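You operate a simulated robot arm through the tools that you are given. There is no shell and no other tool. Be economical: measure what you need, move in short steps, check, and stop when the job is done.

Carry out the task below with a simulated two-armed robot. There is one attempt and no reset: what you move stays moved.

JOB
Pick up the red coupling with one hand, pass it to the other hand and put it on the grey bench top.

Only the result counts: the job must be done as asked and must still hold three seconds after the hand-in. Knocking over, shifting, dropping, spilling or breaking anything else fails it.

ROBOT AND FRAMES
Two 7-joint arms with two-finger parallel grippers on one trunk, on a base that drives. Base frame: it is fixed to the floor where the robot stands at the start and does not move with it; the origin is under the middle of the robot, x ahead of it, y to its left, z up. Readings come in m, degrees, newtons and seconds.
The left shoulder is at the start at [0.06, 0.147, 0.543], the right one opposite. With the tool pointing down near the work surface each hand reaches from about 0.1 to 0.64 m from the robot's upright axis, wherever it stands, measured 20 degrees to its own side. Places, roughly: grey bench top [-1.4, 0.6, 0.9]. Payload 3.43 kg a hand.
Tool frame (each hand has its own): the origin (TCP) lies between the finger pads and is the grasp point; the fingertips stand 0.03 m ahead of it; z points along the fingers, y is the line along which they close. Largest opening 0.094 m; finger width 0.028, thickness 0.01; the body of the gripper, 0.05 by 0.096 m, starts 0.055 m behind the TCP.
Orientation is told as [roll, pitch, yaw] about the base's x, y, z axes, in that order, counted from this pose: with the fingers straight down and closing along the base's y, the tool's x points along the base's -x, its y along +y and its z along -z.

CONTROLS
- The arms move only by the tool arm_command. It takes "left_steps", "right_steps" or both (then of equal length, played together; a hand with none holds still); each is a list of rows, each a list of 3 entries, a list of its own where there are three numbers: the turn, a rotation vector about the base's x, y, z in degrees, then the shift along the base's x, y, z in m, then the opening, from 0 (shut) to 1 (fully open). In form: [[[wx, wy, wz], [x, y, z], claw], ...]. A call has 1 to 20 rows; each row is the pose to reach, as a shift and turn from the pose commanded when the call began. Each row takes 0.2 s and may step no farther than 0.05 m and 8.6 degrees from the row before; otherwise, or with a gripper value out of range, the whole call is refused. Where a pose cannot be reached the arm comes as near as it can. A force on the tool above 40 N (or 10 N above the force at the start of the call, whichever is more), or a blocked arm, ends the call early, and 0.2 s more pass. Each finger travels about 0.072 m/s and halts on what it meets, pressing with about 34 N; the grip force reading is that of the motor and also rises with nothing between the fingers. The clock runs only during rows and for 0.2 s after the last one: add rows that repeat a pose to give the fingers time. It gives the time, the measured TCP pose, the force on the tool (base axes), the opening and the grip force at its end, in the units of the frame above (readings bear some noise), with the torque about the TCP (base axes, N m) and any sound that the robot's microphone picked up.
- Cameras (640 x 400 px; columns grow to the right, rows downward): "scene" is now at [0.0657, -0.0169, 1.1858]; the picture's right is [-0.02, -1.00, 0.00], its down [-0.50, 0.01, -0.86] and it looks along [0.86, -0.02, -0.50] (base axes); focal length 269 px, centre (320, 200). "left" rides on the left gripper at [0.076, -0.014, -0.102] in its tool frame; the picture's right is [0.18, 0.98, 0.00], its down [-0.75, 0.14, -0.64] and it looks along [-0.63, 0.12, 0.77] (tool axes); focal length 243 px, centre (320, 200). "right" rides on the right gripper at [0.076, 0.014, -0.103] in its tool frame; the picture's right is [-0.18, 0.98, 0.00], its down [-0.75, -0.14, -0.64] and it looks along [-0.63, -0.12, 0.77] (tool axes); focal length 243 px, centre (320, 200). There is no depth. A picture from a camera that has moved, and an enlarged one, comes with that camera's place and axes in the base frame and with its lens. The place of the scene camera against the robot may be out by one fixed shift of up to 0.018 m in any direction.
- snapshot(camera): a new picture of that camera. No time passes.
- slide_trunk(by): slides the trunk up (or, below 0, down) by that many m; the arms and the scene camera ride with it, the base frame stays. It gives what a move gives, with no picture.
- steer(legs): drives the robot by 1 to 6 legs, each [ahead, left, turn to the left] in m, m and degrees, along the robot's own axes; the way and the turn of a leg run together, so that a leg with both is an arc; at most 1.5 m and 180 degrees a leg. The arms and the cameras ride along, it lands a little off, and it stops where it bumps. It gives what a move gives.
- pan_tilt(pan, tilt): turns the head with the scene camera to pan (to the left, within 86 degrees either way) and tilt (down, from -29 to 69), counted from straight ahead of the robot. It gives what a move gives.
- inspect(camera, box): a new picture of the part [left, top, right, bottom] of that camera's present view, enlarged. No time passes.
- hand_in(): hands the job in; it is judged then, once.

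Go step by step. Nothing tells you exact positions but the pictures and the camera data: compare them with the known pose of the tool, close in by small moves and look again before you grip or let go. The budget is 120 turns and 92 pictures, counting those below and the enlarged ones. Unless the task says otherwise, let go and move clear before handing in.

The tools are called after ">>>" by a JSON object that holds its "op" and its "data". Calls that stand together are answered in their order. arm_command: Moves the arms, as the interface text tells. Its arguments: {"type":"object","properties":{"left_steps":{"type":"array","items":{"type":"array"}},"right_steps":{"type":"array","items":{"type":"array"}}},"required":[]} The other tools are called the same way: slide_trunk (by) slides the trunk up or down; steer (legs) drives the base; pan_tilt (pan, tilt) turns the head that bears the scene camera; snapshot (camera) takes a picture; inspect (camera, box) takes an enlarged picture of a part of a camera's view; hand_in () hands the job in.

At the start:

```text
clock: 0.0
left_eef_pos: [0.2895, 0.1166, 1.0005]
left_tcp_rot: [0.0, -0.2, 0.0]
left_wrist_force: [1.1, 0.1, -0.1]
left_torque: [0.0, -0.02, 0.01]
left_grip_width: 0.094
left_grasp_force: 0.0
right_eef_pos: [0.327, -0.1967, 1.0011]
right_tcp_rot: [0.1, -0.1, 0.0]
right_wrist_force: [0.5, -0.2, 0.3]
right_torque: [0.0, -0.02, 0.04]
right_grip_width: 0.0942
right_grasp_force: 0.0
trunk travel left (down, up): [-0.25, 0.0]
robot x, y, heading: [-0.0001, 0.0006, 0.1]
head pan, tilt: [-1.1, 30.2]
```

scene: 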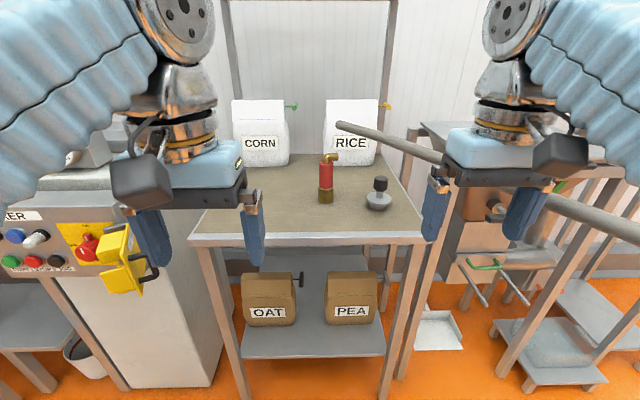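
right: 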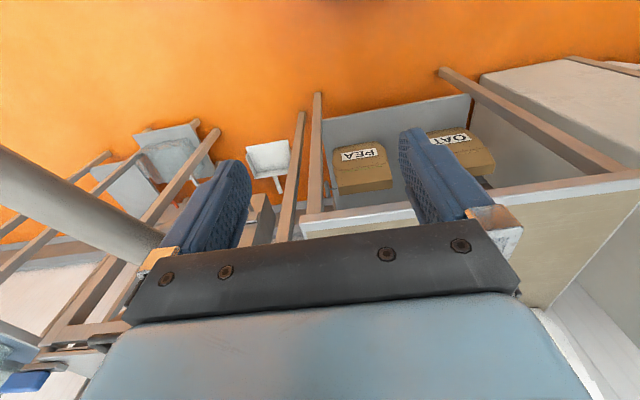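
left: 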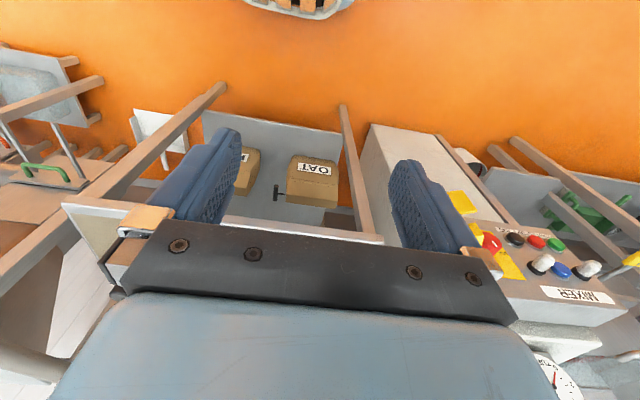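

I see a red and brass part standing on the table ahead, likely the red coupling, with a weight-like object beside it and a bar near the right hand. I'll enlarge the view to make sure.

>>> {"op": "inspect", "data": {"camera": "scene", "box": [220, 80, 460, 250]}}

>>> {"op": "inspect", "data": {"camera": "scene", "box": [400, 80, 640, 400]}}

```text
2.35 times, centred on (340, 165) of scene
camera zoom: at [0.0657, -0.0169, 1.1858], right [-0.02, -1.0, 0.0], down [-0.5, 0.01, -0.86], along [0.86, -0.02, -0.5], focal length 633 px, centre (273, 282)
```

zoom: 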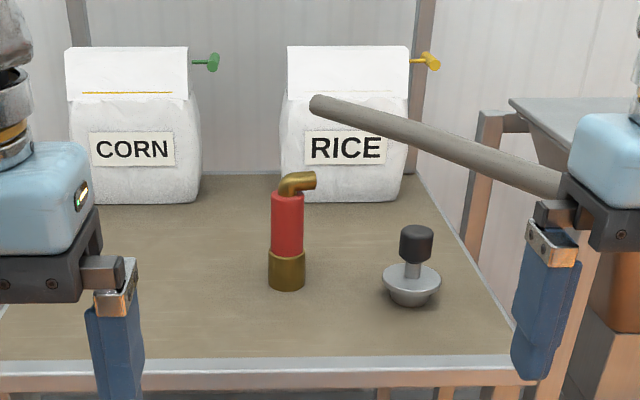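

```text
1.25 times, centred on (520, 240) of scene
camera zoom: at [0.0657, -0.0169, 1.1858], right [-0.02, -1.0, 0.0], down [-0.5, 0.01, -0.86], along [0.86, -0.02, -0.5], focal length 336 px, centre (70, 150)
```

zoom: 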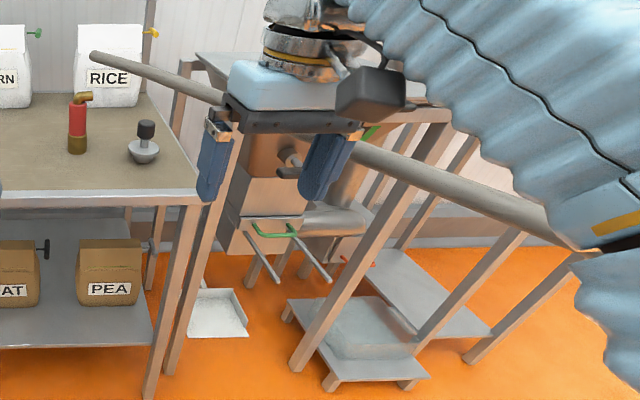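

The red coupling stands on the table with a brass base and an elbow on top. The grey bar near the right hand is a hazard, so I'll look around before moving.

>>> {"op": "pan_tilt", "data": {"pan": -60, "tilt": 30}}

>>> {"op": "snapshot", "data": {"camera": "scene"}}

>>> {"op": "pan_tilt", "data": {"pan": 86, "tilt": 25}}

>>> {"op": "snapshot", "data": {"camera": "scene"}}

```text
clock: 1.3
left_eef_pos: [0.291, 0.1159, 1.0011]
left_tcp_rot: [0.0, -0.1, 0.1]
left_wrist_force: [0.0, -0.1, 0.0]
left_torque: [0.0, -0.03, -0.02]
left_grip_width: 0.0941
left_grasp_force: 0.0
right_eef_pos: [0.3269, -0.1962, 1.0005]
right_tcp_rot: [0.0, 0.0, 0.0]
right_wrist_force: [0.2, -1.1, 1.1]
right_torque: [-0.04, 0.0, -0.02]
right_grip_width: 0.094
right_grasp_force: 0.0
trunk travel left (down, up): [-0.25, 0.0]
robot x, y, heading: [0.0015, 0.0023, 0.0]
head pan, tilt: [-60.0, 30.0]
```

```text
86 pictures are left
camera scene: at [0.0207, -0.0934, 1.1862], right [-0.87, -0.5, 0.0], down [-0.25, 0.43, -0.87], along [0.43, -0.75, -0.5], focal length 269 px, centre (320, 200)
```

scene: 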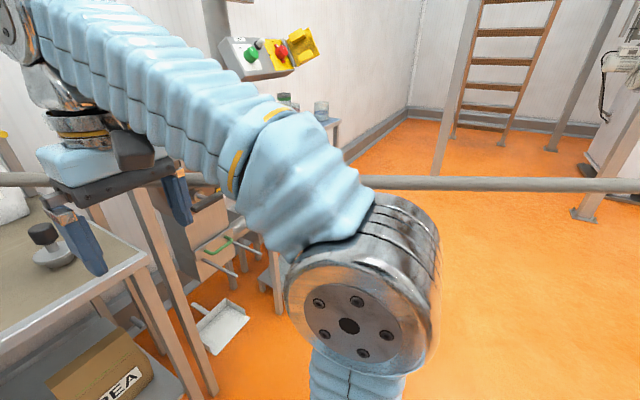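

```text
clock: 3.6
left_eef_pos: [0.2893, 0.1154, 1.001]
left_tcp_rot: [0.0, -0.1, 0.0]
left_wrist_force: [-0.8, -0.2, 0.1]
left_torque: [-0.02, 0.02, 0.03]
left_grip_width: 0.094
left_grasp_force: 0.1
right_eef_pos: [0.3265, -0.1959, 1.0002]
right_tcp_rot: [0.0, -0.1, 0.0]
right_wrist_force: [-0.4, -0.7, 0.5]
right_torque: [0.01, -0.03, -0.02]
right_grip_width: 0.0938
right_grasp_force: 0.1
trunk travel left (down, up): [-0.25, 0.0]
robot x, y, heading: [0.0005, -0.0013, -0.2]
head pan, tilt: [85.9, 25.0]
```

```text
85 pictures are left
camera scene: at [-0.0181, 0.0768, 1.1941], right [1.0, -0.07, 0.0], down [-0.03, -0.42, -0.91], along [0.06, 0.9, -0.42], focal length 269 px, centre (320, 200)
```

scene: 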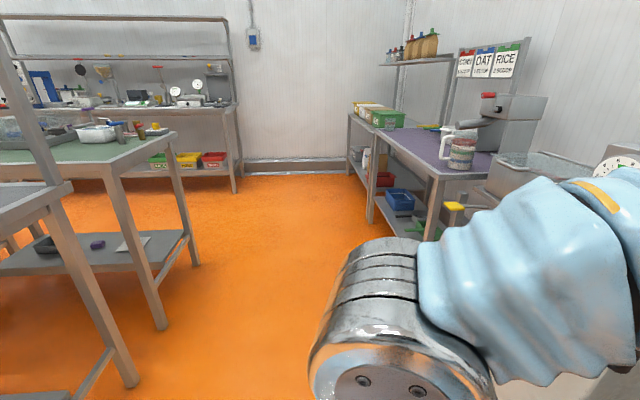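

The bar runs back past the right side of the robot, very close to the right hand, so I'll pick with the left hand and keep the right clear. Next I'll view the table from two head pans to triangulate the coupling.

>>> {"op": "pan_tilt", "data": {"pan": 40, "tilt": 30}}

>>> {"op": "snapshot", "data": {"camera": "scene"}}

>>> {"op": "pan_tilt", "data": {"pan": -30, "tilt": 30}}

>>> {"op": "snapshot", "data": {"camera": "scene"}}

```text
clock: 4.7
left_eef_pos: [0.2888, 0.1167, 1.0001]
left_tcp_rot: [0.0, 0.0, 0.0]
left_wrist_force: [-0.5, -0.8, 0.8]
left_torque: [0.02, -0.01, -0.01]
left_grip_width: 0.094
left_grasp_force: 0.1
right_eef_pos: [0.3264, -0.1949, 1.0008]
right_tcp_rot: [0.0, -0.1, 0.0]
right_wrist_force: [-0.1, -0.5, -0.2]
right_torque: [0.02, -0.02, 0.0]
right_grip_width: 0.094
right_grasp_force: 0.0
trunk travel left (down, up): [-0.25, 0.0]
robot x, y, heading: [-0.0012, 0.0028, 0.1]
head pan, tilt: [40.0, 30.0]
```

```text
84 pictures are left
camera scene: at [0.0446, 0.0431, 1.1862], right [0.64, -0.77, 0.0], down [-0.38, -0.32, -0.87], along [0.66, 0.56, -0.5], focal length 269 px, centre (320, 200)
```

scene: 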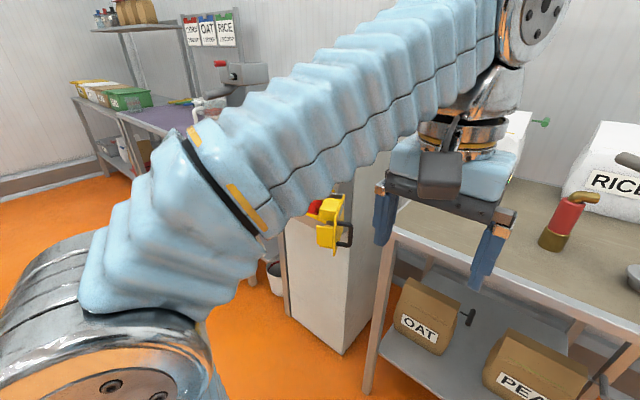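

```text
clock: 6.1
left_eef_pos: [0.2901, 0.1151, 1.0015]
left_tcp_rot: [0.0, -0.2, 0.1]
left_wrist_force: [0.3, -0.2, 0.1]
left_torque: [0.01, -0.01, 0.02]
left_grip_width: 0.0938
left_grasp_force: 0.0
right_eef_pos: [0.3265, -0.1952, 1.0015]
right_tcp_rot: [0.0, -0.1, -0.1]
right_wrist_force: [-0.3, 0.5, -0.6]
right_torque: [0.01, 0.05, 0.0]
right_grip_width: 0.0939
right_grasp_force: 0.2
trunk travel left (down, up): [-0.25, 0.0]
robot x, y, heading: [-0.0013, 0.0027, 0.4]
head pan, tilt: [-30.0, 30.0]
```

```text
83 pictures are left
camera scene: at [0.0537, -0.0603, 1.1862], right [-0.5, -0.87, 0.0], down [-0.43, 0.25, -0.87], along [0.75, -0.43, -0.5], focal length 269 px, centre (320, 200)
```

scene: 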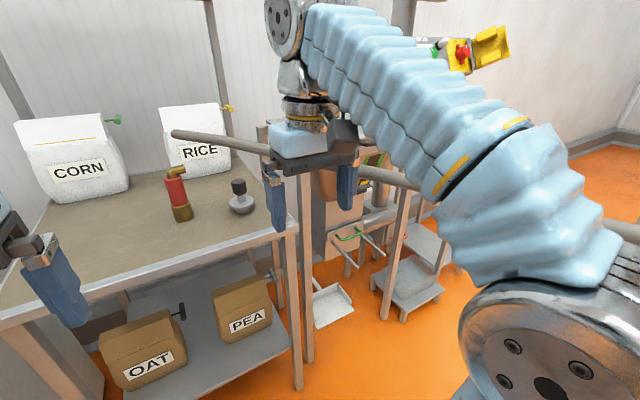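

By triangulation the coupling's base is near [0.675, -0.043], with the table top at z ≈ 0.83; that is a little out of reach, and the bar is beside the right hand. I'll strafe left away from the bar and then ease forward with a turn to the right.

>>> {"op": "steer", "data": {"legs": [[0, 0.2, 0]]}}

>>> {"op": "steer", "data": {"legs": [[0.1, 0, 0], [0, 0, -20]]}}

>>> {"op": "pan_tilt", "data": {"pan": 0, "tilt": 35}}

>>> {"op": "snapshot", "data": {"camera": "scene"}}

>>> {"op": "snapshot", "data": {"camera": "right"}}

>>> {"op": "snapshot", "data": {"camera": "left"}}

```text
clock: 7.7
left_eef_pos: [0.2921, 0.3175, 0.9996]
left_tcp_rot: [-0.2, 0.0, -0.1]
left_wrist_force: [-0.8, -1.1, -0.5]
left_torque: [-0.01, -0.01, 0.01]
left_grip_width: 0.094
left_grasp_force: 0.1
right_eef_pos: [0.3271, 0.0064, 1.0009]
right_tcp_rot: [-0.1, -0.1, -0.2]
right_wrist_force: [0.3, 0.0, -0.6]
right_torque: [0.02, -0.03, 0.01]
right_grip_width: 0.094
right_grasp_force: 0.0
trunk travel left (down, up): [-0.25, 0.0]
robot x, y, heading: [0.0002, 0.204, -0.2]
head pan, tilt: [-30.0, 30.0]
```

```text
clock: 9.9
left_eef_pos: [0.4103, 0.2118, 1.0012]
left_tcp_rot: [-0.1, -0.1, -20.4]
left_wrist_force: [-0.6, -0.6, -0.3]
left_torque: [0.02, -0.01, -0.02]
left_grip_width: 0.0939
left_grasp_force: 0.0
right_eef_pos: [0.3373, -0.0935, 1.0016]
right_tcp_rot: [0.0, -0.1, -20.2]
right_wrist_force: [0.8, -0.7, 0.1]
right_torque: [-0.01, -0.02, -0.01]
right_grip_width: 0.0938
right_grasp_force: 0.0
trunk travel left (down, up): [-0.25, 0.0]
robot x, y, heading: [0.0989, 0.205, -20.1]
head pan, tilt: [-30.0, 30.0]
```

```text
clock: 10.9
left_eef_pos: [0.4111, 0.211, 1.0008]
left_tcp_rot: [0.0, 0.0, -20.3]
left_wrist_force: [-0.4, -0.2, -0.7]
left_torque: [-0.01, 0.03, 0.01]
left_grip_width: 0.0936
left_grasp_force: 0.0
right_eef_pos: [0.3381, -0.0948, 1.0006]
right_tcp_rot: [0.0, 0.0, -20.2]
right_wrist_force: [-0.4, 0.1, -0.5]
right_torque: [0.01, 0.01, -0.03]
right_grip_width: 0.0941
right_grasp_force: 0.1
trunk travel left (down, up): [-0.25, 0.0]
robot x, y, heading: [0.0981, 0.1998, -20.3]
head pan, tilt: [0.0, 35.0]
```

```text
82 pictures are left
camera scene: at [0.1582, 0.1675, 1.1784], right [-0.35, -0.94, 0.0], down [-0.54, 0.2, -0.82], along [0.77, -0.28, -0.57], focal length 269 px, centre (320, 200)
```

scene: 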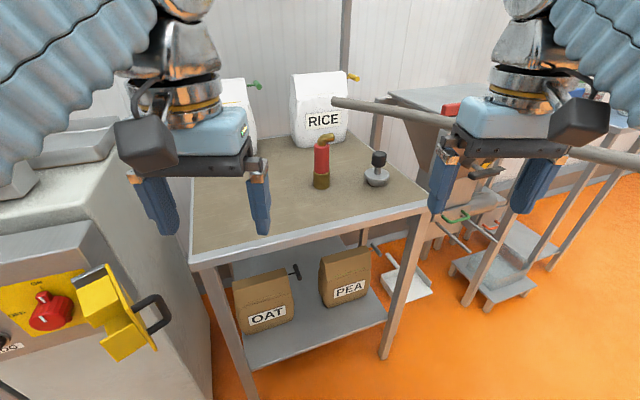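

```text
81 pictures are left
camera right: at [0.271, -0.0534, 1.103], right [0.51, 0.86, 0.0], down [0.66, -0.39, 0.64], along [0.55, -0.33, -0.77], focal length 243 px, centre (320, 200)
```

right: 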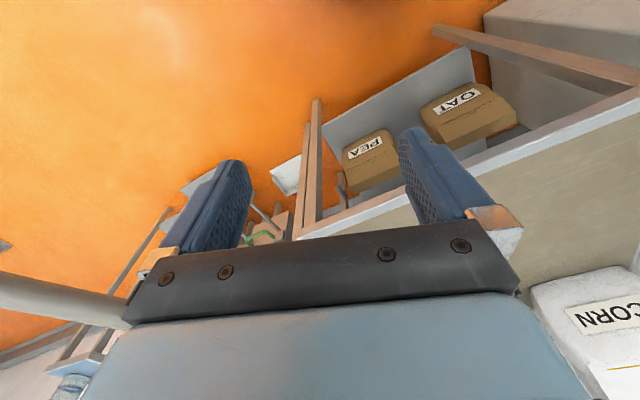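

```text
80 pictures are left
camera left: at [0.3345, 0.2247, 1.1037], right [0.17, 0.99, 0.0], down [0.75, -0.13, 0.64], along [0.63, -0.11, -0.77], focal length 243 px, centre (320, 200)
```

left: 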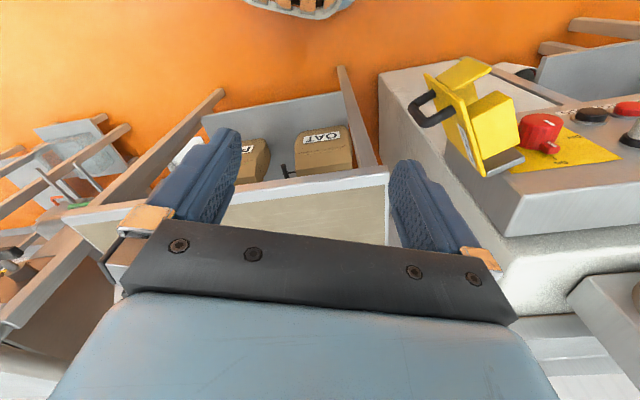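

The coupling is about 0.67 m from the robot axis, so I need to get a little closer. First I'll draw the right hand back from the bar and look down at the gap between base and table.

>>> {"op": "arm_command", "data": {"right_steps": [[[0, 0, 0], [-0.035, 0.013, 0], 1], [[0, 0, 0], [-0.07, 0.026, 0], 1], [[0, 0, 0], [-0.1, 0.04, 0], 1]]}}

>>> {"op": "pan_tilt", "data": {"pan": 15, "tilt": 69}}

>>> {"op": "snapshot", "data": {"camera": "scene"}}

```text
clock: 11.7
left_eef_pos: [0.4093, 0.2108, 1.0005]
left_tcp_rot: [0.0, -0.1, -20.3]
left_wrist_force: [0.0, 0.9, 0.5]
left_torque: [-0.01, -0.01, 0.01]
left_grip_width: 0.0943
left_grasp_force: 0.0
right_eef_pos: [0.2711, -0.0542, 0.9891]
right_tcp_rot: [0.0, -0.2, -20.3]
right_wrist_force: [0.0, -1.0, 0.3]
right_torque: [-0.01, -0.03, 0.01]
right_grip_width: 0.0938
right_grasp_force: 0.1
right hand out of reach, approached as far as the arm can: row 2, 3
trunk travel left (down, up): [-0.25, 0.0]
robot x, y, heading: [0.0968, 0.2021, -20.2]
head pan, tilt: [0.0, 35.0]
```

```text
clock: 12.7
left_eef_pos: [0.4103, 0.2122, 1.0001]
left_tcp_rot: [0.0, 0.0, -20.3]
left_wrist_force: [-0.3, -0.4, 0.1]
left_torque: [-0.04, -0.02, 0.02]
left_grip_width: 0.094
left_grasp_force: 0.1
right_eef_pos: [0.271, -0.0543, 0.9905]
right_tcp_rot: [0.0, -0.1, -20.3]
right_wrist_force: [-0.6, 0.3, -0.1]
right_torque: [0.01, 0.0, -0.01]
right_grip_width: 0.094
right_grasp_force: 0.1
trunk travel left (down, up): [-0.25, 0.0]
robot x, y, heading: [0.1, 0.2036, -20.4]
head pan, tilt: [15.0, 68.8]
```

```text
79 pictures are left
camera scene: at [0.1313, 0.193, 1.1347], right [-0.09, -1.0, 0.0], down [-0.93, 0.09, -0.36], along [0.36, -0.03, -0.93], focal length 269 px, centre (320, 200)
```

scene: 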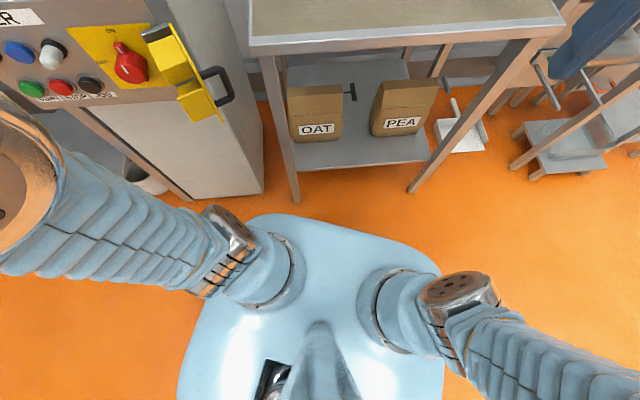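

The base front still has over 0.2 m to the table legs, so I'll advance about 0.11 m along base x with a slight turn to the right, keeping away from the bar.

>>> {"op": "steer", "data": {"legs": [[0.103, 0.038, 0], [0, 0, -5]]}}

>>> {"op": "pan_tilt", "data": {"pan": 0, "tilt": 40}}

>>> {"op": "snapshot", "data": {"camera": "scene"}}

>>> {"op": "pan_tilt", "data": {"pan": 60, "tilt": 50}}

>>> {"op": "snapshot", "data": {"camera": "scene"}}

```text
clock: 14.4
left_eef_pos: [0.5228, 0.1837, 1.0003]
left_tcp_rot: [0.0, -0.1, -25.1]
left_wrist_force: [0.1, 0.3, 0.3]
left_torque: [-0.01, 0.0, -0.03]
left_grip_width: 0.0937
left_grasp_force: 0.1
right_eef_pos: [0.3611, -0.0684, 0.9888]
right_tcp_rot: [0.1, 0.0, -25.1]
right_wrist_force: [-0.2, 0.3, 0.2]
right_torque: [-0.01, -0.01, -0.01]
right_grip_width: 0.0943
right_grasp_force: 0.1
trunk travel left (down, up): [-0.25, 0.0]
robot x, y, heading: [0.2101, 0.2029, -25.3]
head pan, tilt: [15.0, 68.8]
```

```text
clock: 15.3
left_eef_pos: [0.523, 0.1832, 1.0006]
left_tcp_rot: [0.0, 0.0, -25.1]
left_wrist_force: [1.0, 1.1, -0.1]
left_torque: [0.0, 0.03, -0.01]
left_grip_width: 0.0939
left_grasp_force: 0.1
right_eef_pos: [0.3611, -0.0689, 0.9898]
right_tcp_rot: [0.0, -0.1, -25.1]
right_wrist_force: [-0.3, -1.3, 0.4]
right_torque: [-0.04, -0.01, -0.01]
right_grip_width: 0.0939
right_grasp_force: 0.1
trunk travel left (down, up): [-0.25, 0.0]
robot x, y, heading: [0.2137, 0.2041, -25.0]
head pan, tilt: [0.0, 40.0]
```

```text
78 pictures are left
camera scene: at [0.2661, 0.1635, 1.1707], right [-0.42, -0.91, 0.0], down [-0.58, 0.27, -0.77], along [0.69, -0.32, -0.64], focal length 269 px, centre (320, 200)
```

scene: 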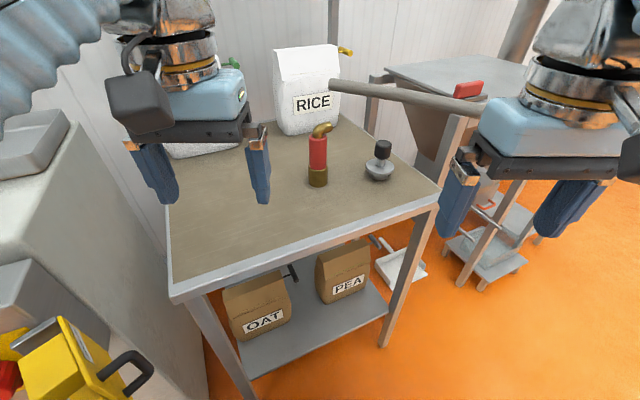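

```text
clock: 16.6
left_eef_pos: [0.5226, 0.1835, 1.0006]
left_tcp_rot: [0.0, -0.1, -25.1]
left_wrist_force: [0.0, -0.7, 0.1]
left_torque: [0.0, -0.02, 0.02]
left_grip_width: 0.094
left_grasp_force: 0.0
right_eef_pos: [0.3619, -0.069, 0.9898]
right_tcp_rot: [0.0, -0.1, -25.2]
right_wrist_force: [-0.2, -0.5, 0.9]
right_torque: [0.0, -0.01, -0.01]
right_grip_width: 0.0939
right_grasp_force: 0.0
trunk travel left (down, up): [-0.25, 0.0]
robot x, y, heading: [0.2117, 0.2023, -25.2]
head pan, tilt: [60.0, 50.0]
```

```text
77 pictures are left
camera scene: at [0.2524, 0.2435, 1.1566], right [0.57, -0.82, 0.0], down [-0.63, -0.44, -0.64], along [0.53, 0.37, -0.77], focal length 269 px, centre (320, 200)
```

scene: 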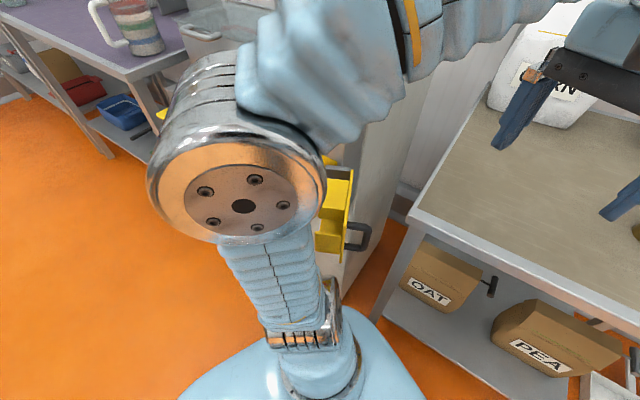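

The coupling is near [0.725, -0.043], table top about 0.80, roughly 0.14 m tall, and the bar's end hangs about 7 cm above and just right of it, so a straight-down approach is unsafe. I'll slant the left hand to come in from the front-left, starting by turning it in place.

>>> {"op": "arm_command", "data": {"left_steps": [[[0, 0, -7.5], [0, 0, 0.005], 1], [[0, 0, -15], [0, 0, 0.01], 1], [[0, 0, -22.5], [0, 0, 0.015], 1], [[0, 0, -30], [0, 0, 0.02], 1]]}}

>>> {"op": "arm_command", "data": {"left_steps": [[[-6.8, -4.7, 0], [0, 0, 0], 1], [[-13.6, -9.4, 0], [0, 0, 0], 1], [[-20.4, -14.1, 0], [0, 0, 0], 1], [[-27.2, -18.8, 0], [0, 0, 0], 1], [[-34, -23.5, 0], [0, 0, 0], 1], [[-41, -28.5, 0], [0, 0, 0], 1]]}}

>>> {"op": "pan_tilt", "data": {"pan": 0, "tilt": 40}}

>>> {"op": "snapshot", "data": {"camera": "scene"}}

>>> {"op": "snapshot", "data": {"camera": "left"}}

```text
clock: 17.6
left_eef_pos: [0.5378, 0.1836, 0.9999]
left_tcp_rot: [-0.5, -0.9, -54.3]
left_wrist_force: [-0.9, -0.3, 1.2]
left_torque: [0.07, -0.14, -0.01]
left_grip_width: 0.0938
left_grasp_force: 0.1
left hand out of reach, approached as far as the arm can: row 1, 2, 3, 4
right_eef_pos: [0.3618, -0.0691, 0.9885]
right_tcp_rot: [0.0, -0.1, -25.0]
right_wrist_force: [-1.1, 0.3, -0.5]
right_torque: [0.02, -0.1, -0.01]
right_grip_width: 0.0939
right_grasp_force: 0.0
trunk travel left (down, up): [-0.25, 0.0]
robot x, y, heading: [0.2117, 0.2034, -25.2]
head pan, tilt: [60.0, 50.0]
```

```text
clock: 19.0
left_eef_pos: [0.539, 0.1818, 0.9992]
left_tcp_rot: [-0.1, -50.3, -55.1]
left_wrist_force: [-0.6, 0.1, 0.1]
left_torque: [0.02, 0.01, 0.0]
left_grip_width: 0.0941
left_grasp_force: 0.0
right_eef_pos: [0.3609, -0.07, 0.9895]
right_tcp_rot: [0.0, 0.0, -25.1]
right_wrist_force: [0.0, 0.4, -0.4]
right_torque: [-0.04, 0.01, 0.0]
right_grip_width: 0.094
right_grasp_force: 0.0
trunk travel left (down, up): [-0.25, 0.0]
robot x, y, heading: [0.2089, 0.204, -24.7]
head pan, tilt: [60.0, 50.0]
```

```text
clock: 20.3
left_eef_pos: [0.5384, 0.1828, 1.0]
left_tcp_rot: [-0.1, -50.0, -55.0]
left_wrist_force: [0.2, -0.5, -0.3]
left_torque: [-0.03, 0.0, 0.02]
left_grip_width: 0.094
left_grasp_force: 0.0
right_eef_pos: [0.3615, -0.0688, 0.9895]
right_tcp_rot: [0.0, -0.1, -25.2]
right_wrist_force: [0.5, 0.4, 0.0]
right_torque: [0.01, -0.01, 0.01]
right_grip_width: 0.0941
right_grasp_force: 0.0
trunk travel left (down, up): [-0.25, 0.0]
robot x, y, heading: [0.2127, 0.2048, -25.1]
head pan, tilt: [0.0, 40.0]
```

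```text
76 pictures are left
camera scene: at [0.2661, 0.1635, 1.1708], right [-0.42, -0.91, 0.0], down [-0.58, 0.27, -0.77], along [0.69, -0.32, -0.64], focal length 269 px, centre (320, 200)
```

scene: 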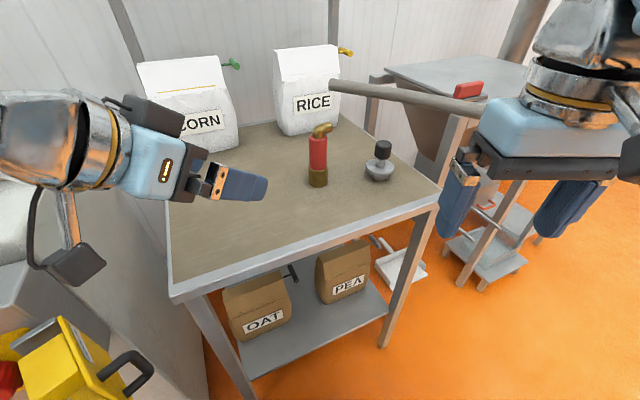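

```text
75 pictures are left
camera left: at [0.455, 0.2796, 1.0083], right [0.74, 0.66, -0.14], down [0.11, 0.09, 0.99], along [0.66, -0.75, -0.01], focal length 243 px, centre (320, 200)
```

left: 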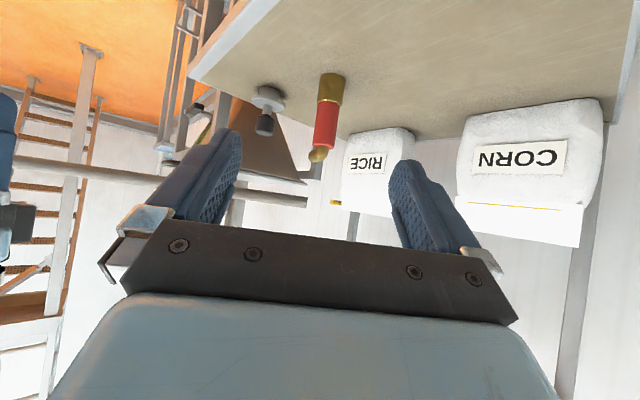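

The left camera and scene camera agree: coupling axis at about [0.725, -0.042], base z 0.794, red section from z 0.836 to 0.915. I'll move along the approach line to 12 cm short of the grip point.

>>> {"op": "arm_command", "data": {"left_steps": [[[0, 0, 0], [0.027, -0.03, -0.013], 1], [[0, 0, 0], [0.054, -0.06, -0.026], 1], [[0, 0, 0], [0.08, -0.09, -0.04], 1], [[0, 0, 0], [0.107, -0.12, -0.053], 1], [[0, 0, 0], [0.1335, -0.149, -0.066], 1]]}}

>>> {"op": "snapshot", "data": {"camera": "left"}}

>>> {"op": "snapshot", "data": {"camera": "scene"}}

```text
clock: 21.5
left_eef_pos: [0.6715, 0.0352, 0.9386]
left_tcp_rot: [0.0, -50.3, -55.2]
left_wrist_force: [0.7, -0.4, 0.2]
left_torque: [0.01, 0.02, 0.03]
left_grip_width: 0.0939
left_grasp_force: 0.0
right_eef_pos: [0.3597, -0.0674, 0.9908]
right_tcp_rot: [0.0, -0.2, -25.1]
right_wrist_force: [-0.7, -0.3, 0.5]
right_torque: [0.0, -0.01, -0.02]
right_grip_width: 0.0941
right_grasp_force: 0.2
trunk travel left (down, up): [-0.25, 0.0]
robot x, y, heading: [0.2092, 0.2042, -25.1]
head pan, tilt: [0.0, 40.0]
```

```text
74 pictures are left
camera left: at [0.5879, 0.1318, 0.9457], right [0.74, 0.66, -0.14], down [0.11, 0.09, 0.99], along [0.66, -0.75, 0.0], focal length 243 px, centre (320, 200)
```

left: 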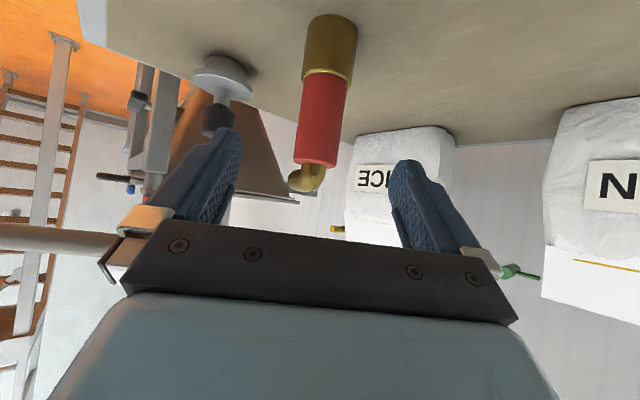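

```text
73 pictures are left
camera scene: at [0.2634, 0.1647, 1.1712], right [-0.42, -0.91, 0.0], down [-0.58, 0.27, -0.77], along [0.7, -0.33, -0.64], focal length 269 px, centre (320, 200)
```

scene: 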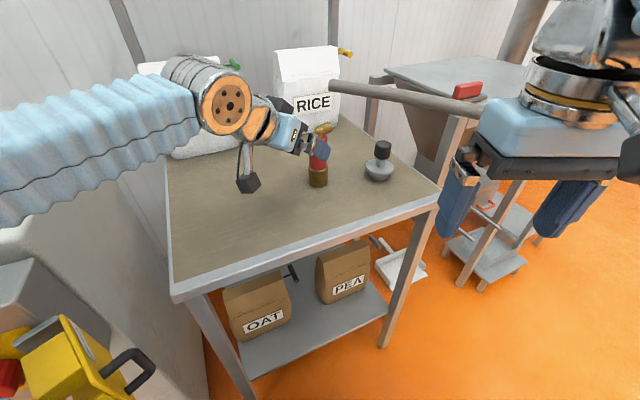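

The line of approach is right on the coupling, with room for both fingers. I'll advance to about 4 cm short and check.

>>> {"op": "arm_command", "data": {"left_steps": [[[0, 0, 0], [0.012, -0.017, -0.018], 1], [[0, 0, 0], [0.024, -0.033, -0.036], 1], [[0, 0, 0], [0.0355, -0.05, -0.055], 1]]}}

>>> {"op": "snapshot", "data": {"camera": "left"}}

>>> {"op": "inspect", "data": {"camera": "scene", "box": [220, 60, 420, 220]}}

```text
clock: 22.5
left_eef_pos: [0.696, 0.0104, 0.8934]
left_tcp_rot: [1.5, -51.2, -54.9]
left_wrist_force: [0.0, -0.3, -0.1]
left_torque: [0.0, -0.02, 0.0]
left_grip_width: 0.0937
left_grasp_force: 0.1
right_eef_pos: [0.3514, -0.0535, 0.9913]
right_tcp_rot: [0.5, -0.8, -23.4]
right_wrist_force: [-0.1, 1.2, -0.3]
right_torque: [-0.03, 0.03, 0.02]
right_grip_width: 0.0938
right_grasp_force: 0.1
trunk travel left (down, up): [-0.25, 0.0]
robot x, y, heading: [0.2077, 0.2149, -23.4]
head pan, tilt: [0.0, 40.0]
stopped in row 3 (left hand): the arm was blocked; the commanded pose is now the measured one
```

```text
72 pictures are left
camera left: at [0.6101, 0.1042, 0.8975], right [0.73, 0.68, -0.13], down [0.08, 0.1, 0.99], along [0.68, -0.73, 0.01], focal length 243 px, centre (320, 200)
```

left: 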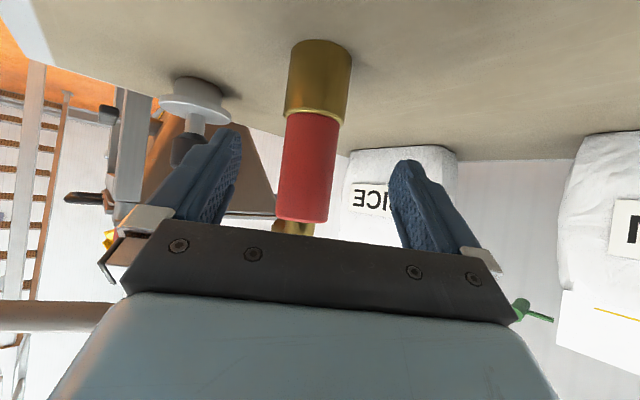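

```text
2.50 times, centred on (320, 140) of scene
camera zoom: at [0.2475, 0.1757, 1.1714], right [-0.4, -0.92, -0.01], down [-0.58, 0.26, -0.77], along [0.71, -0.3, -0.63], focal length 672 px, centre (320, 350)
```

zoom: 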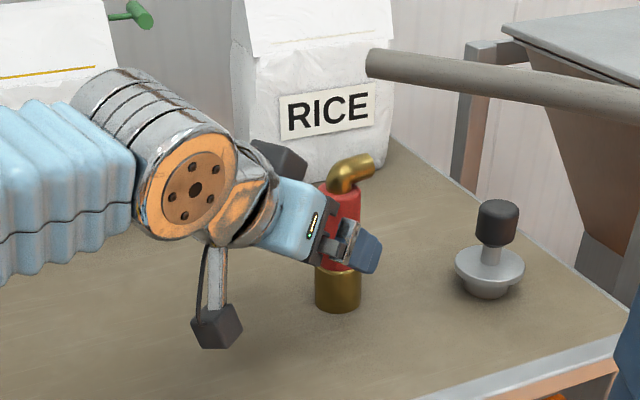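

The arm was blocked and the robot was nudged round by about 1.6 degrees, probably because the left elbow met the cabinet. I'll look at the left arm.

>>> {"op": "pan_tilt", "data": {"pan": 55, "tilt": 40}}

>>> {"op": "snapshot", "data": {"camera": "scene"}}

```text
clock: 23.8
left_eef_pos: [0.6998, 0.0105, 0.8913]
left_tcp_rot: [1.1, -51.3, -54.6]
left_wrist_force: [0.1, 0.2, -0.5]
left_torque: [-0.04, 0.02, -0.03]
left_grip_width: 0.0938
left_grasp_force: 0.1
right_eef_pos: [0.3547, -0.052, 0.9925]
right_tcp_rot: [0.2, -1.0, -23.6]
right_wrist_force: [0.5, 0.1, -0.2]
right_torque: [0.02, 0.02, 0.02]
right_grip_width: 0.094
right_grasp_force: 0.0
trunk travel left (down, up): [-0.25, 0.0]
robot x, y, heading: [0.2123, 0.2168, -23.4]
head pan, tilt: [55.0, 40.0]
```

```text
70 pictures are left
camera scene: at [0.2442, 0.2569, 1.1711], right [0.52, -0.85, 0.01], down [-0.54, -0.34, -0.77], along [0.66, 0.4, -0.63], focal length 269 px, centre (320, 200)
```

scene: 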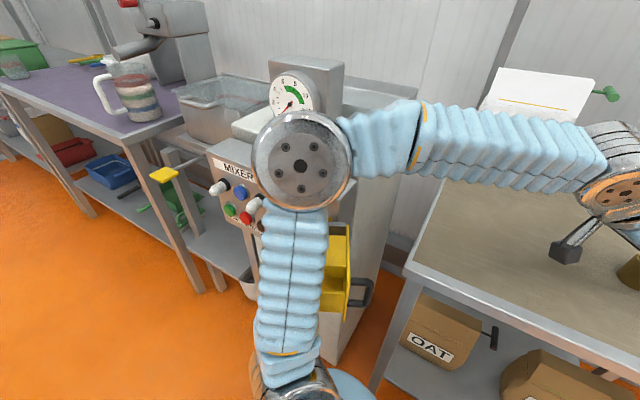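

The left elbow (about [0.47, 0.42, 1.0]) is up against the mixer area. I'll retrace the arm's path backwards, then reposition the base farther from the mixer; the slanted grip needs less reach.

>>> {"op": "arm_command", "data": {"left_steps": [[[0, 0, 0], [-0.012, 0.013, 0.018], 1], [[0, 0, 0], [-0.025, 0.026, 0.036], 1], [[0, 0, 0], [-0.036, 0.036, 0.05], 1], [[0, 0, 0], [-0.063, 0.066, 0.064], 1], [[0, 0, 0], [-0.09, 0.096, 0.077], 1], [[0, 0, 0], [-0.12, 0.126, 0.09], 1], [[0, 0, 0], [-0.145, 0.156, 0.105], 1]]}}

>>> {"op": "snapshot", "data": {"camera": "scene"}}

```text
clock: 25.4
left_eef_pos: [0.5638, 0.1622, 0.9858]
left_tcp_rot: [0.0, -50.3, -54.1]
left_wrist_force: [0.0, 0.5, -0.2]
left_torque: [-0.03, 0.02, 0.01]
left_grip_width: 0.0942
left_grasp_force: 0.0
right_eef_pos: [0.367, -0.055, 0.9895]
right_tcp_rot: [0.0, 0.0, -23.7]
right_wrist_force: [-0.6, -0.2, 0.3]
right_torque: [0.01, 0.01, 0.03]
right_grip_width: 0.0941
right_grasp_force: 0.2
trunk travel left (down, up): [-0.25, 0.0]
robot x, y, heading: [0.2104, 0.2152, -23.7]
head pan, tilt: [55.0, 40.0]
```

```text
69 pictures are left
camera scene: at [0.2606, 0.2536, 1.1708], right [0.52, -0.85, 0.0], down [-0.55, -0.33, -0.77], along [0.65, 0.4, -0.64], focal length 269 px, centre (320, 200)
```

scene: 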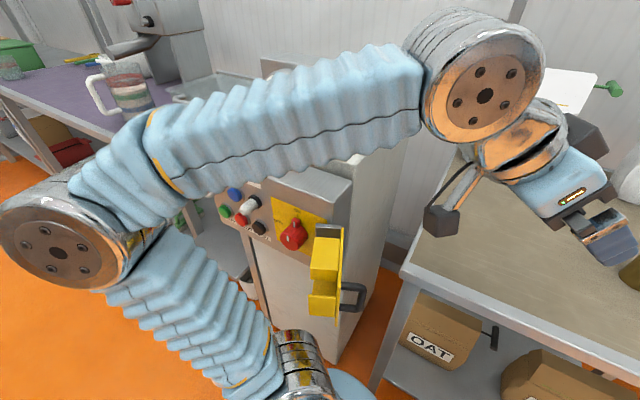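

The elbow moved well away from the mixer and nothing there looks disturbed. I'll move the base back and to the right, away from the mixer, staying clear of the bar.

>>> {"op": "steer", "data": {"legs": [[-0.0625, -0.131, 0], [0, 0, 13]]}}

>>> {"op": "pan_tilt", "data": {"pan": -10, "tilt": 35}}

>>> {"op": "snapshot", "data": {"camera": "scene"}}

>>> {"op": "snapshot", "data": {"camera": "left"}}

```text
clock: 27.5
left_eef_pos: [0.4558, 0.147, 0.9856]
left_tcp_rot: [0.2, -50.4, -41.2]
left_wrist_force: [0.1, 0.4, 0.5]
left_torque: [0.01, 0.0, -0.01]
left_grip_width: 0.094
left_grasp_force: 0.1
right_eef_pos: [0.3103, -0.1086, 0.99]
right_tcp_rot: [-0.1, -0.1, -10.9]
right_wrist_force: [-0.6, 0.2, -0.7]
right_torque: [0.01, 0.01, 0.0]
right_grip_width: 0.094
right_grasp_force: 0.1
trunk travel left (down, up): [-0.25, 0.0]
robot x, y, heading: [0.0993, 0.1184, -10.9]
head pan, tilt: [55.0, 40.0]
```

```text
clock: 28.9
left_eef_pos: [0.4549, 0.1462, 0.9861]
left_tcp_rot: [0.1, -50.5, -41.1]
left_wrist_force: [-0.6, 0.0, 0.5]
left_torque: [0.03, 0.0, 0.01]
left_grip_width: 0.0941
left_grasp_force: 0.0
right_eef_pos: [0.3096, -0.1078, 0.9889]
right_tcp_rot: [0.0, -0.2, -10.8]
right_wrist_force: [0.0, -0.7, -0.2]
right_torque: [-0.01, 0.0, -0.01]
right_grip_width: 0.0941
right_grasp_force: 0.1
trunk travel left (down, up): [-0.25, 0.0]
robot x, y, heading: [0.0968, 0.1156, -10.9]
head pan, tilt: [-10.0, 35.0]
```

```text
68 pictures are left
camera scene: at [0.1568, 0.0767, 1.1784], right [-0.35, -0.93, 0.0], down [-0.54, 0.2, -0.82], along [0.77, -0.29, -0.57], focal length 269 px, centre (320, 200)
```

scene: 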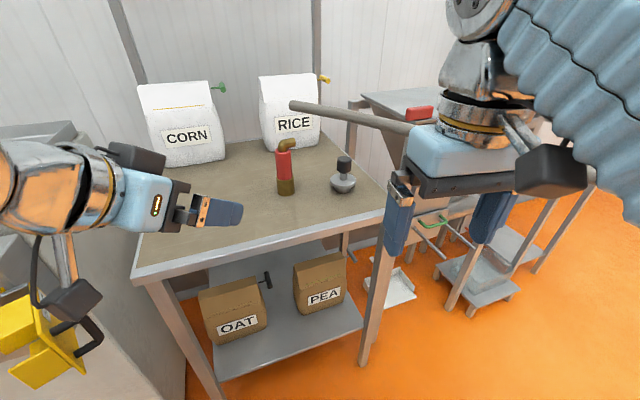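

```text
67 pictures are left
camera left: at [0.3506, 0.2201, 0.9931], right [0.56, 0.82, -0.14], down [0.08, 0.12, 0.99], along [0.83, -0.56, 0.0], focal length 243 px, centre (320, 200)
```

left: 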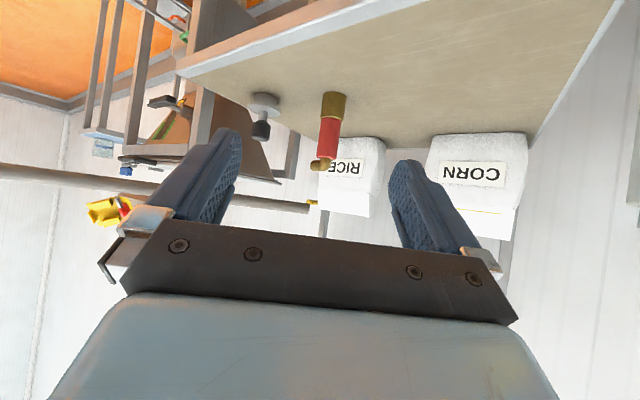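

The coupling again triangulates to about [0.73, -0.04]. I'll move the left hand to the pregrasp point along a straight line and check the elbow side.

>>> {"op": "arm_command", "data": {"left_steps": [[[0, 0, 0], [0.034, -0.021, -0.008], 1], [[0, 0, 0], [0.067, -0.042, -0.017], 1], [[0, 0, 0], [0.1, -0.063, -0.025], 1], [[0, 0, 0], [0.134, -0.084, -0.034], 1], [[0, 0, 0], [0.167, -0.105, -0.042], 1], [[0, 0, 0], [0.201, -0.1265, -0.051], 1]]}}

>>> {"op": "snapshot", "data": {"camera": "left"}}

>>> {"op": "pan_tilt", "data": {"pan": 40, "tilt": 40}}

>>> {"op": "snapshot", "data": {"camera": "scene"}}

```text
clock: 30.3
left_eef_pos: [0.6553, 0.0234, 0.9343]
left_tcp_rot: [0.1, -50.5, -41.1]
left_wrist_force: [0.4, 0.2, 0.0]
left_torque: [0.0, -0.02, 0.01]
left_grip_width: 0.0942
left_grasp_force: 0.1
right_eef_pos: [0.311, -0.1076, 0.99]
right_tcp_rot: [0.1, -0.1, -10.8]
right_wrist_force: [0.8, -0.3, 0.6]
right_torque: [-0.03, -0.03, 0.0]
right_grip_width: 0.0938
right_grasp_force: 0.0
trunk travel left (down, up): [-0.25, 0.0]
robot x, y, heading: [0.0992, 0.1212, -11.0]
head pan, tilt: [-10.0, 35.0]
```

```text
66 pictures are left
camera left: at [0.551, 0.0956, 0.9414], right [0.56, 0.82, -0.14], down [0.08, 0.12, 0.99], along [0.83, -0.56, 0.0], focal length 243 px, centre (320, 200)
```

left: 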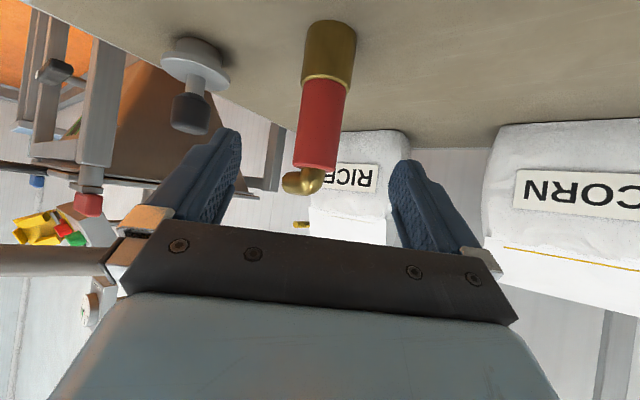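

```text
clock: 31.5
left_eef_pos: [0.6558, 0.0228, 0.9351]
left_tcp_rot: [0.1, -50.5, -41.1]
left_wrist_force: [-0.4, 0.6, -0.8]
left_torque: [0.01, -0.02, -0.01]
left_grip_width: 0.0939
left_grasp_force: 0.1
right_eef_pos: [0.3103, -0.1079, 0.9892]
right_tcp_rot: [0.0, -0.1, -10.8]
right_wrist_force: [0.5, -0.4, 0.0]
right_torque: [-0.04, 0.01, 0.0]
right_grip_width: 0.0937
right_grasp_force: 0.1
trunk travel left (down, up): [-0.25, 0.0]
robot x, y, heading: [0.098, 0.1193, -10.8]
head pan, tilt: [40.0, 40.0]
```

```text
65 pictures are left
camera scene: at [0.1488, 0.1493, 1.1708], right [0.49, -0.87, 0.0], down [-0.56, -0.31, -0.77], along [0.67, 0.37, -0.64], focal length 269 px, centre (320, 200)
```

scene: 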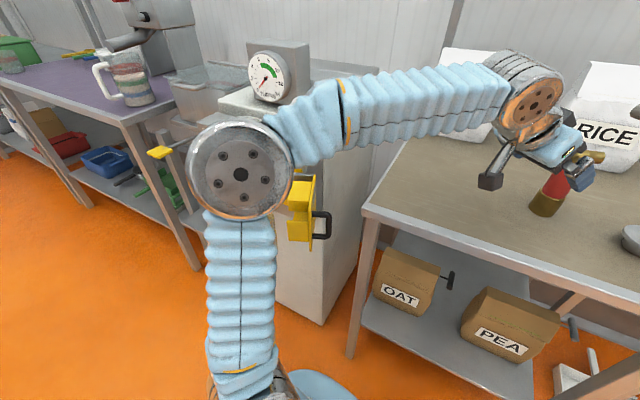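

The elbow now has about 10 cm more room. I'll advance slowly most of the way and check.

>>> {"op": "arm_command", "data": {"left_steps": [[[0, 0, 0], [0.012, -0.011, -0.013], 1], [[0, 0, 0], [0.024, -0.0215, -0.026], 1], [[0, 0, 0], [0.036, -0.032, -0.039], 1], [[0, 0, 0], [0.045, -0.04, -0.05], 1]]}}

>>> {"op": "snapshot", "data": {"camera": "left"}}

>>> {"op": "snapshot", "data": {"camera": "scene"}}

```text
clock: 32.5
left_eef_pos: [0.7, -0.0193, 0.8847]
left_tcp_rot: [0.1, -50.5, -41.0]
left_wrist_force: [-0.3, 0.0, 0.2]
left_torque: [0.02, 0.0, 0.03]
left_grip_width: 0.094
left_grasp_force: 0.1
right_eef_pos: [0.311, -0.1083, 0.9897]
right_tcp_rot: [-0.1, -0.1, -10.8]
right_wrist_force: [0.1, 0.0, 0.0]
right_torque: [0.03, -0.01, 0.02]
right_grip_width: 0.0943
right_grasp_force: 0.1
trunk travel left (down, up): [-0.25, 0.0]
robot x, y, heading: [0.102, 0.1176, -10.7]
head pan, tilt: [40.0, 40.0]
```

```text
64 pictures are left
camera left: at [0.5953, 0.0538, 0.8912], right [0.56, 0.82, -0.14], down [0.08, 0.12, 0.99], along [0.83, -0.56, 0.0], focal length 243 px, centre (320, 200)
```

left: 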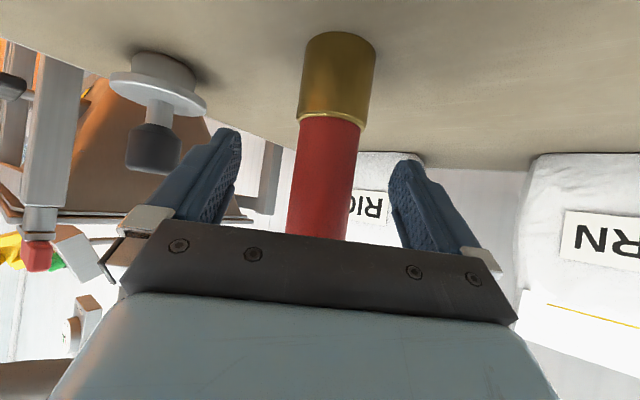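

```text
63 pictures are left
camera scene: at [0.1487, 0.1494, 1.1708], right [0.49, -0.87, 0.0], down [-0.56, -0.31, -0.77], along [0.67, 0.37, -0.64], focal length 269 px, centre (320, 200)
```

scene: 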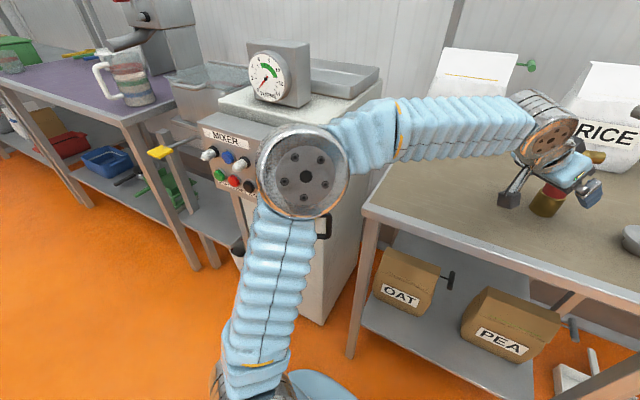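

Still clear on the elbow side and the coupling is centred between the fingers. I'll go the last 4 cm.

>>> {"op": "arm_command", "data": {"left_steps": [[[0, 0, 0], [0.009, -0.0073, -0.009], 1], [[0, 0, 0], [0.018, -0.0147, -0.018], 1], [[0, 0, 0], [0.027, -0.022, -0.027], 1]]}}

>>> {"op": "snapshot", "data": {"camera": "left"}}

>>> {"op": "inspect", "data": {"camera": "scene", "box": [440, 60, 640, 230]}}

```text
clock: 33.3
left_eef_pos: [0.7267, -0.0412, 0.8607]
left_tcp_rot: [0.1, -50.6, -41.1]
left_wrist_force: [-1.2, 1.5, 1.2]
left_torque: [0.01, 0.0, 0.0]
left_grip_width: 0.0942
left_grasp_force: 0.0
right_eef_pos: [0.3101, -0.1069, 0.9894]
right_tcp_rot: [0.0, -0.2, -10.9]
right_wrist_force: [-0.7, -0.6, 0.5]
right_torque: [-0.02, -0.06, 0.02]
right_grip_width: 0.0938
right_grasp_force: 0.1
trunk travel left (down, up): [-0.25, 0.0]
robot x, y, heading: [0.1001, 0.1188, -10.8]
head pan, tilt: [40.0, 40.0]
```

```text
62 pictures are left
camera left: at [0.622, 0.0324, 0.8667], right [0.56, 0.82, -0.14], down [0.08, 0.12, 0.99], along [0.83, -0.56, 0.0], focal length 243 px, centre (320, 200)
```

left: 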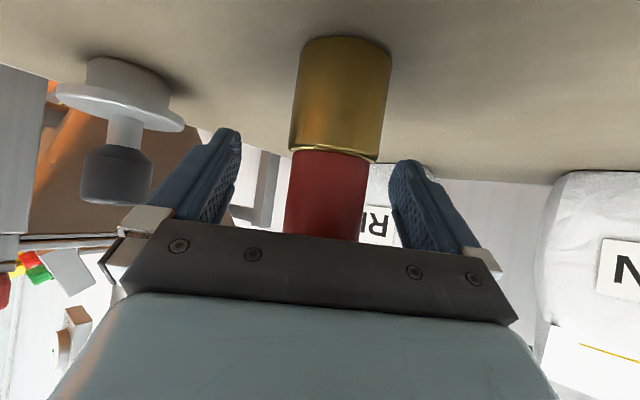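

```text
2.35 times, centred on (540, 145) of scene
camera zoom: at [0.1474, 0.15, 1.1712], right [0.49, -0.87, 0.0], down [-0.56, -0.31, -0.77], along [0.67, 0.37, -0.64], focal length 633 px, centre (-198, 329)
```

zoom: 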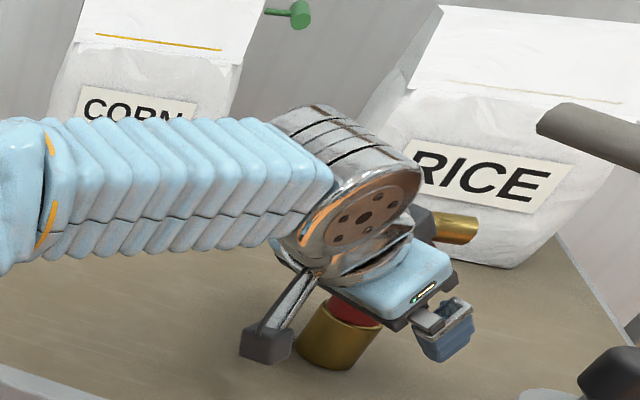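

The TCP sits on the lower red section, 4 mm to one side; I'll centre it and close the fingers.

>>> {"op": "arm_command", "data": {"left_steps": [[[0, 0, 0], [0.002, 0.003, 0], 1], [[0, 0, 0], [0.002, 0.003, 0], 0], [[0, 0, 0], [0.002, 0.003, 0], 0], [[0, 0, 0], [0.002, 0.003, 0], 0], [[0, 0, 0], [0.002, 0.003, 0], 0], [[0, 0, 0], [0.002, 0.003, 0], 0]]}}

>>> {"op": "snapshot", "data": {"camera": "left"}}

```text
clock: 34.7
left_eef_pos: [0.7292, -0.0387, 0.8577]
left_tcp_rot: [0.1, -50.4, -41.1]
left_wrist_force: [-1.0, 0.5, 0.3]
left_torque: [-0.08, 0.03, -0.01]
left_grip_width: 0.0415
left_grasp_force: 33.9
right_eef_pos: [0.3105, -0.1085, 0.9896]
right_tcp_rot: [0.0, -0.2, -10.9]
right_wrist_force: [0.5, 0.2, -0.7]
right_torque: [0.0, 0.02, -0.02]
right_grip_width: 0.0942
right_grasp_force: 0.1
trunk travel left (down, up): [-0.25, 0.0]
robot x, y, heading: [0.1021, 0.1177, -10.8]
head pan, tilt: [40.0, 40.0]
```

```text
60 pictures are left
camera left: at [0.6254, 0.0348, 0.8655], right [0.56, 0.82, -0.14], down [0.08, 0.12, 0.99], along [0.83, -0.56, 0.0], focal length 243 px, centre (320, 200)
```

left: 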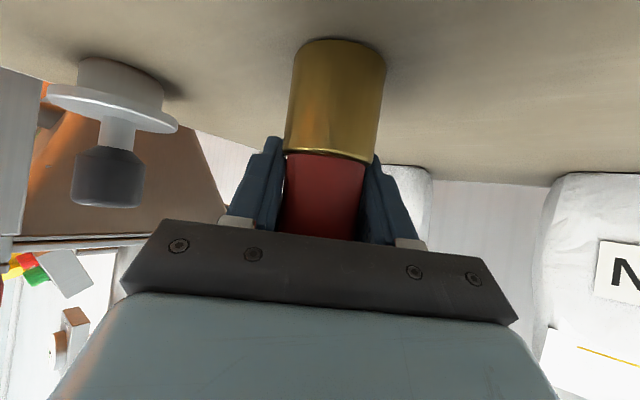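

Gripped (width 0.0415 m, 34 N). I'll lift 2.5 cm, staying below the bar's end, and then draw back toward the robot.

>>> {"op": "arm_command", "data": {"left_steps": [[[0, 0, 0], [0, 0, 0.012], 0], [[0, 0, 0], [0, 0.002, 0.025], 0], [[0, 0, 0], [-0.02, 0.018, 0.03], 0], [[0, 0, 0], [-0.045, 0.038, 0.035], 0], [[0, 0, 0], [-0.075, 0.06, 0.04], 0], [[0, 0, 0], [-0.11, 0.08, 0.05], 0], [[0, 0, 0], [-0.15, 0.1, 0.06], 0]]}}

>>> {"op": "snapshot", "data": {"camera": "left"}}

>>> {"op": "snapshot", "data": {"camera": "scene"}}

```text
clock: 36.3
left_eef_pos: [0.579, 0.0633, 0.9178]
left_tcp_rot: [0.1, -50.3, -41.1]
left_wrist_force: [0.3, -0.3, -3.1]
left_torque: [0.01, -0.03, 0.0]
left_grip_width: 0.0417
left_grasp_force: 33.8
right_eef_pos: [0.3124, -0.1094, 0.9895]
right_tcp_rot: [-0.1, -0.1, -10.7]
right_wrist_force: [0.3, -0.3, -1.1]
right_torque: [0.0, 0.01, 0.01]
right_grip_width: 0.0941
right_grasp_force: 0.1
trunk travel left (down, up): [-0.25, 0.0]
robot x, y, heading: [0.1003, 0.1169, -10.7]
head pan, tilt: [40.0, 40.0]
```

```text
59 pictures are left
camera left: at [0.4745, 0.1361, 0.9253], right [0.56, 0.82, -0.14], down [0.08, 0.12, 0.99], along [0.83, -0.56, 0.0], focal length 243 px, centre (320, 200)
```

left: 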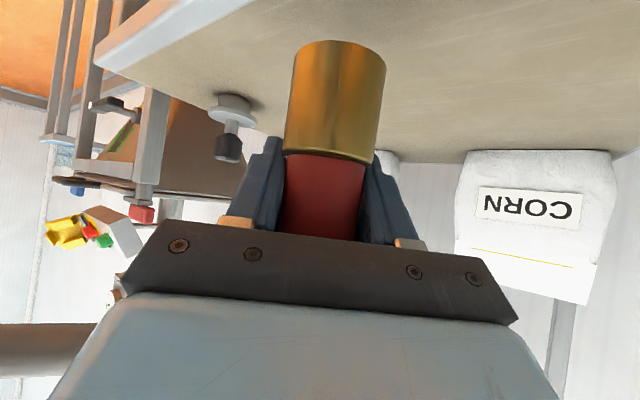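

```text
58 pictures are left
camera scene: at [0.1492, 0.1492, 1.1708], right [0.49, -0.87, 0.0], down [-0.56, -0.31, -0.77], along [0.67, 0.37, -0.64], focal length 269 px, centre (320, 200)
```

scene: 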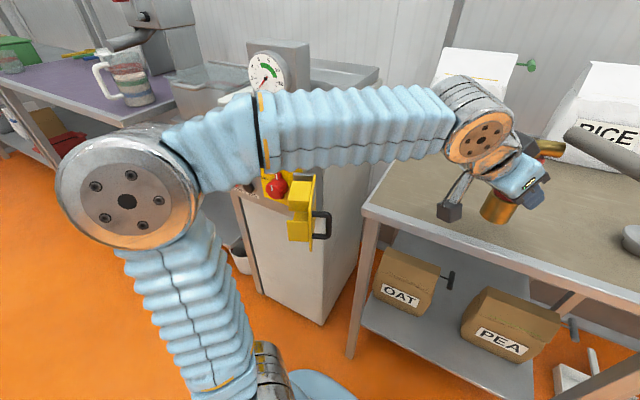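

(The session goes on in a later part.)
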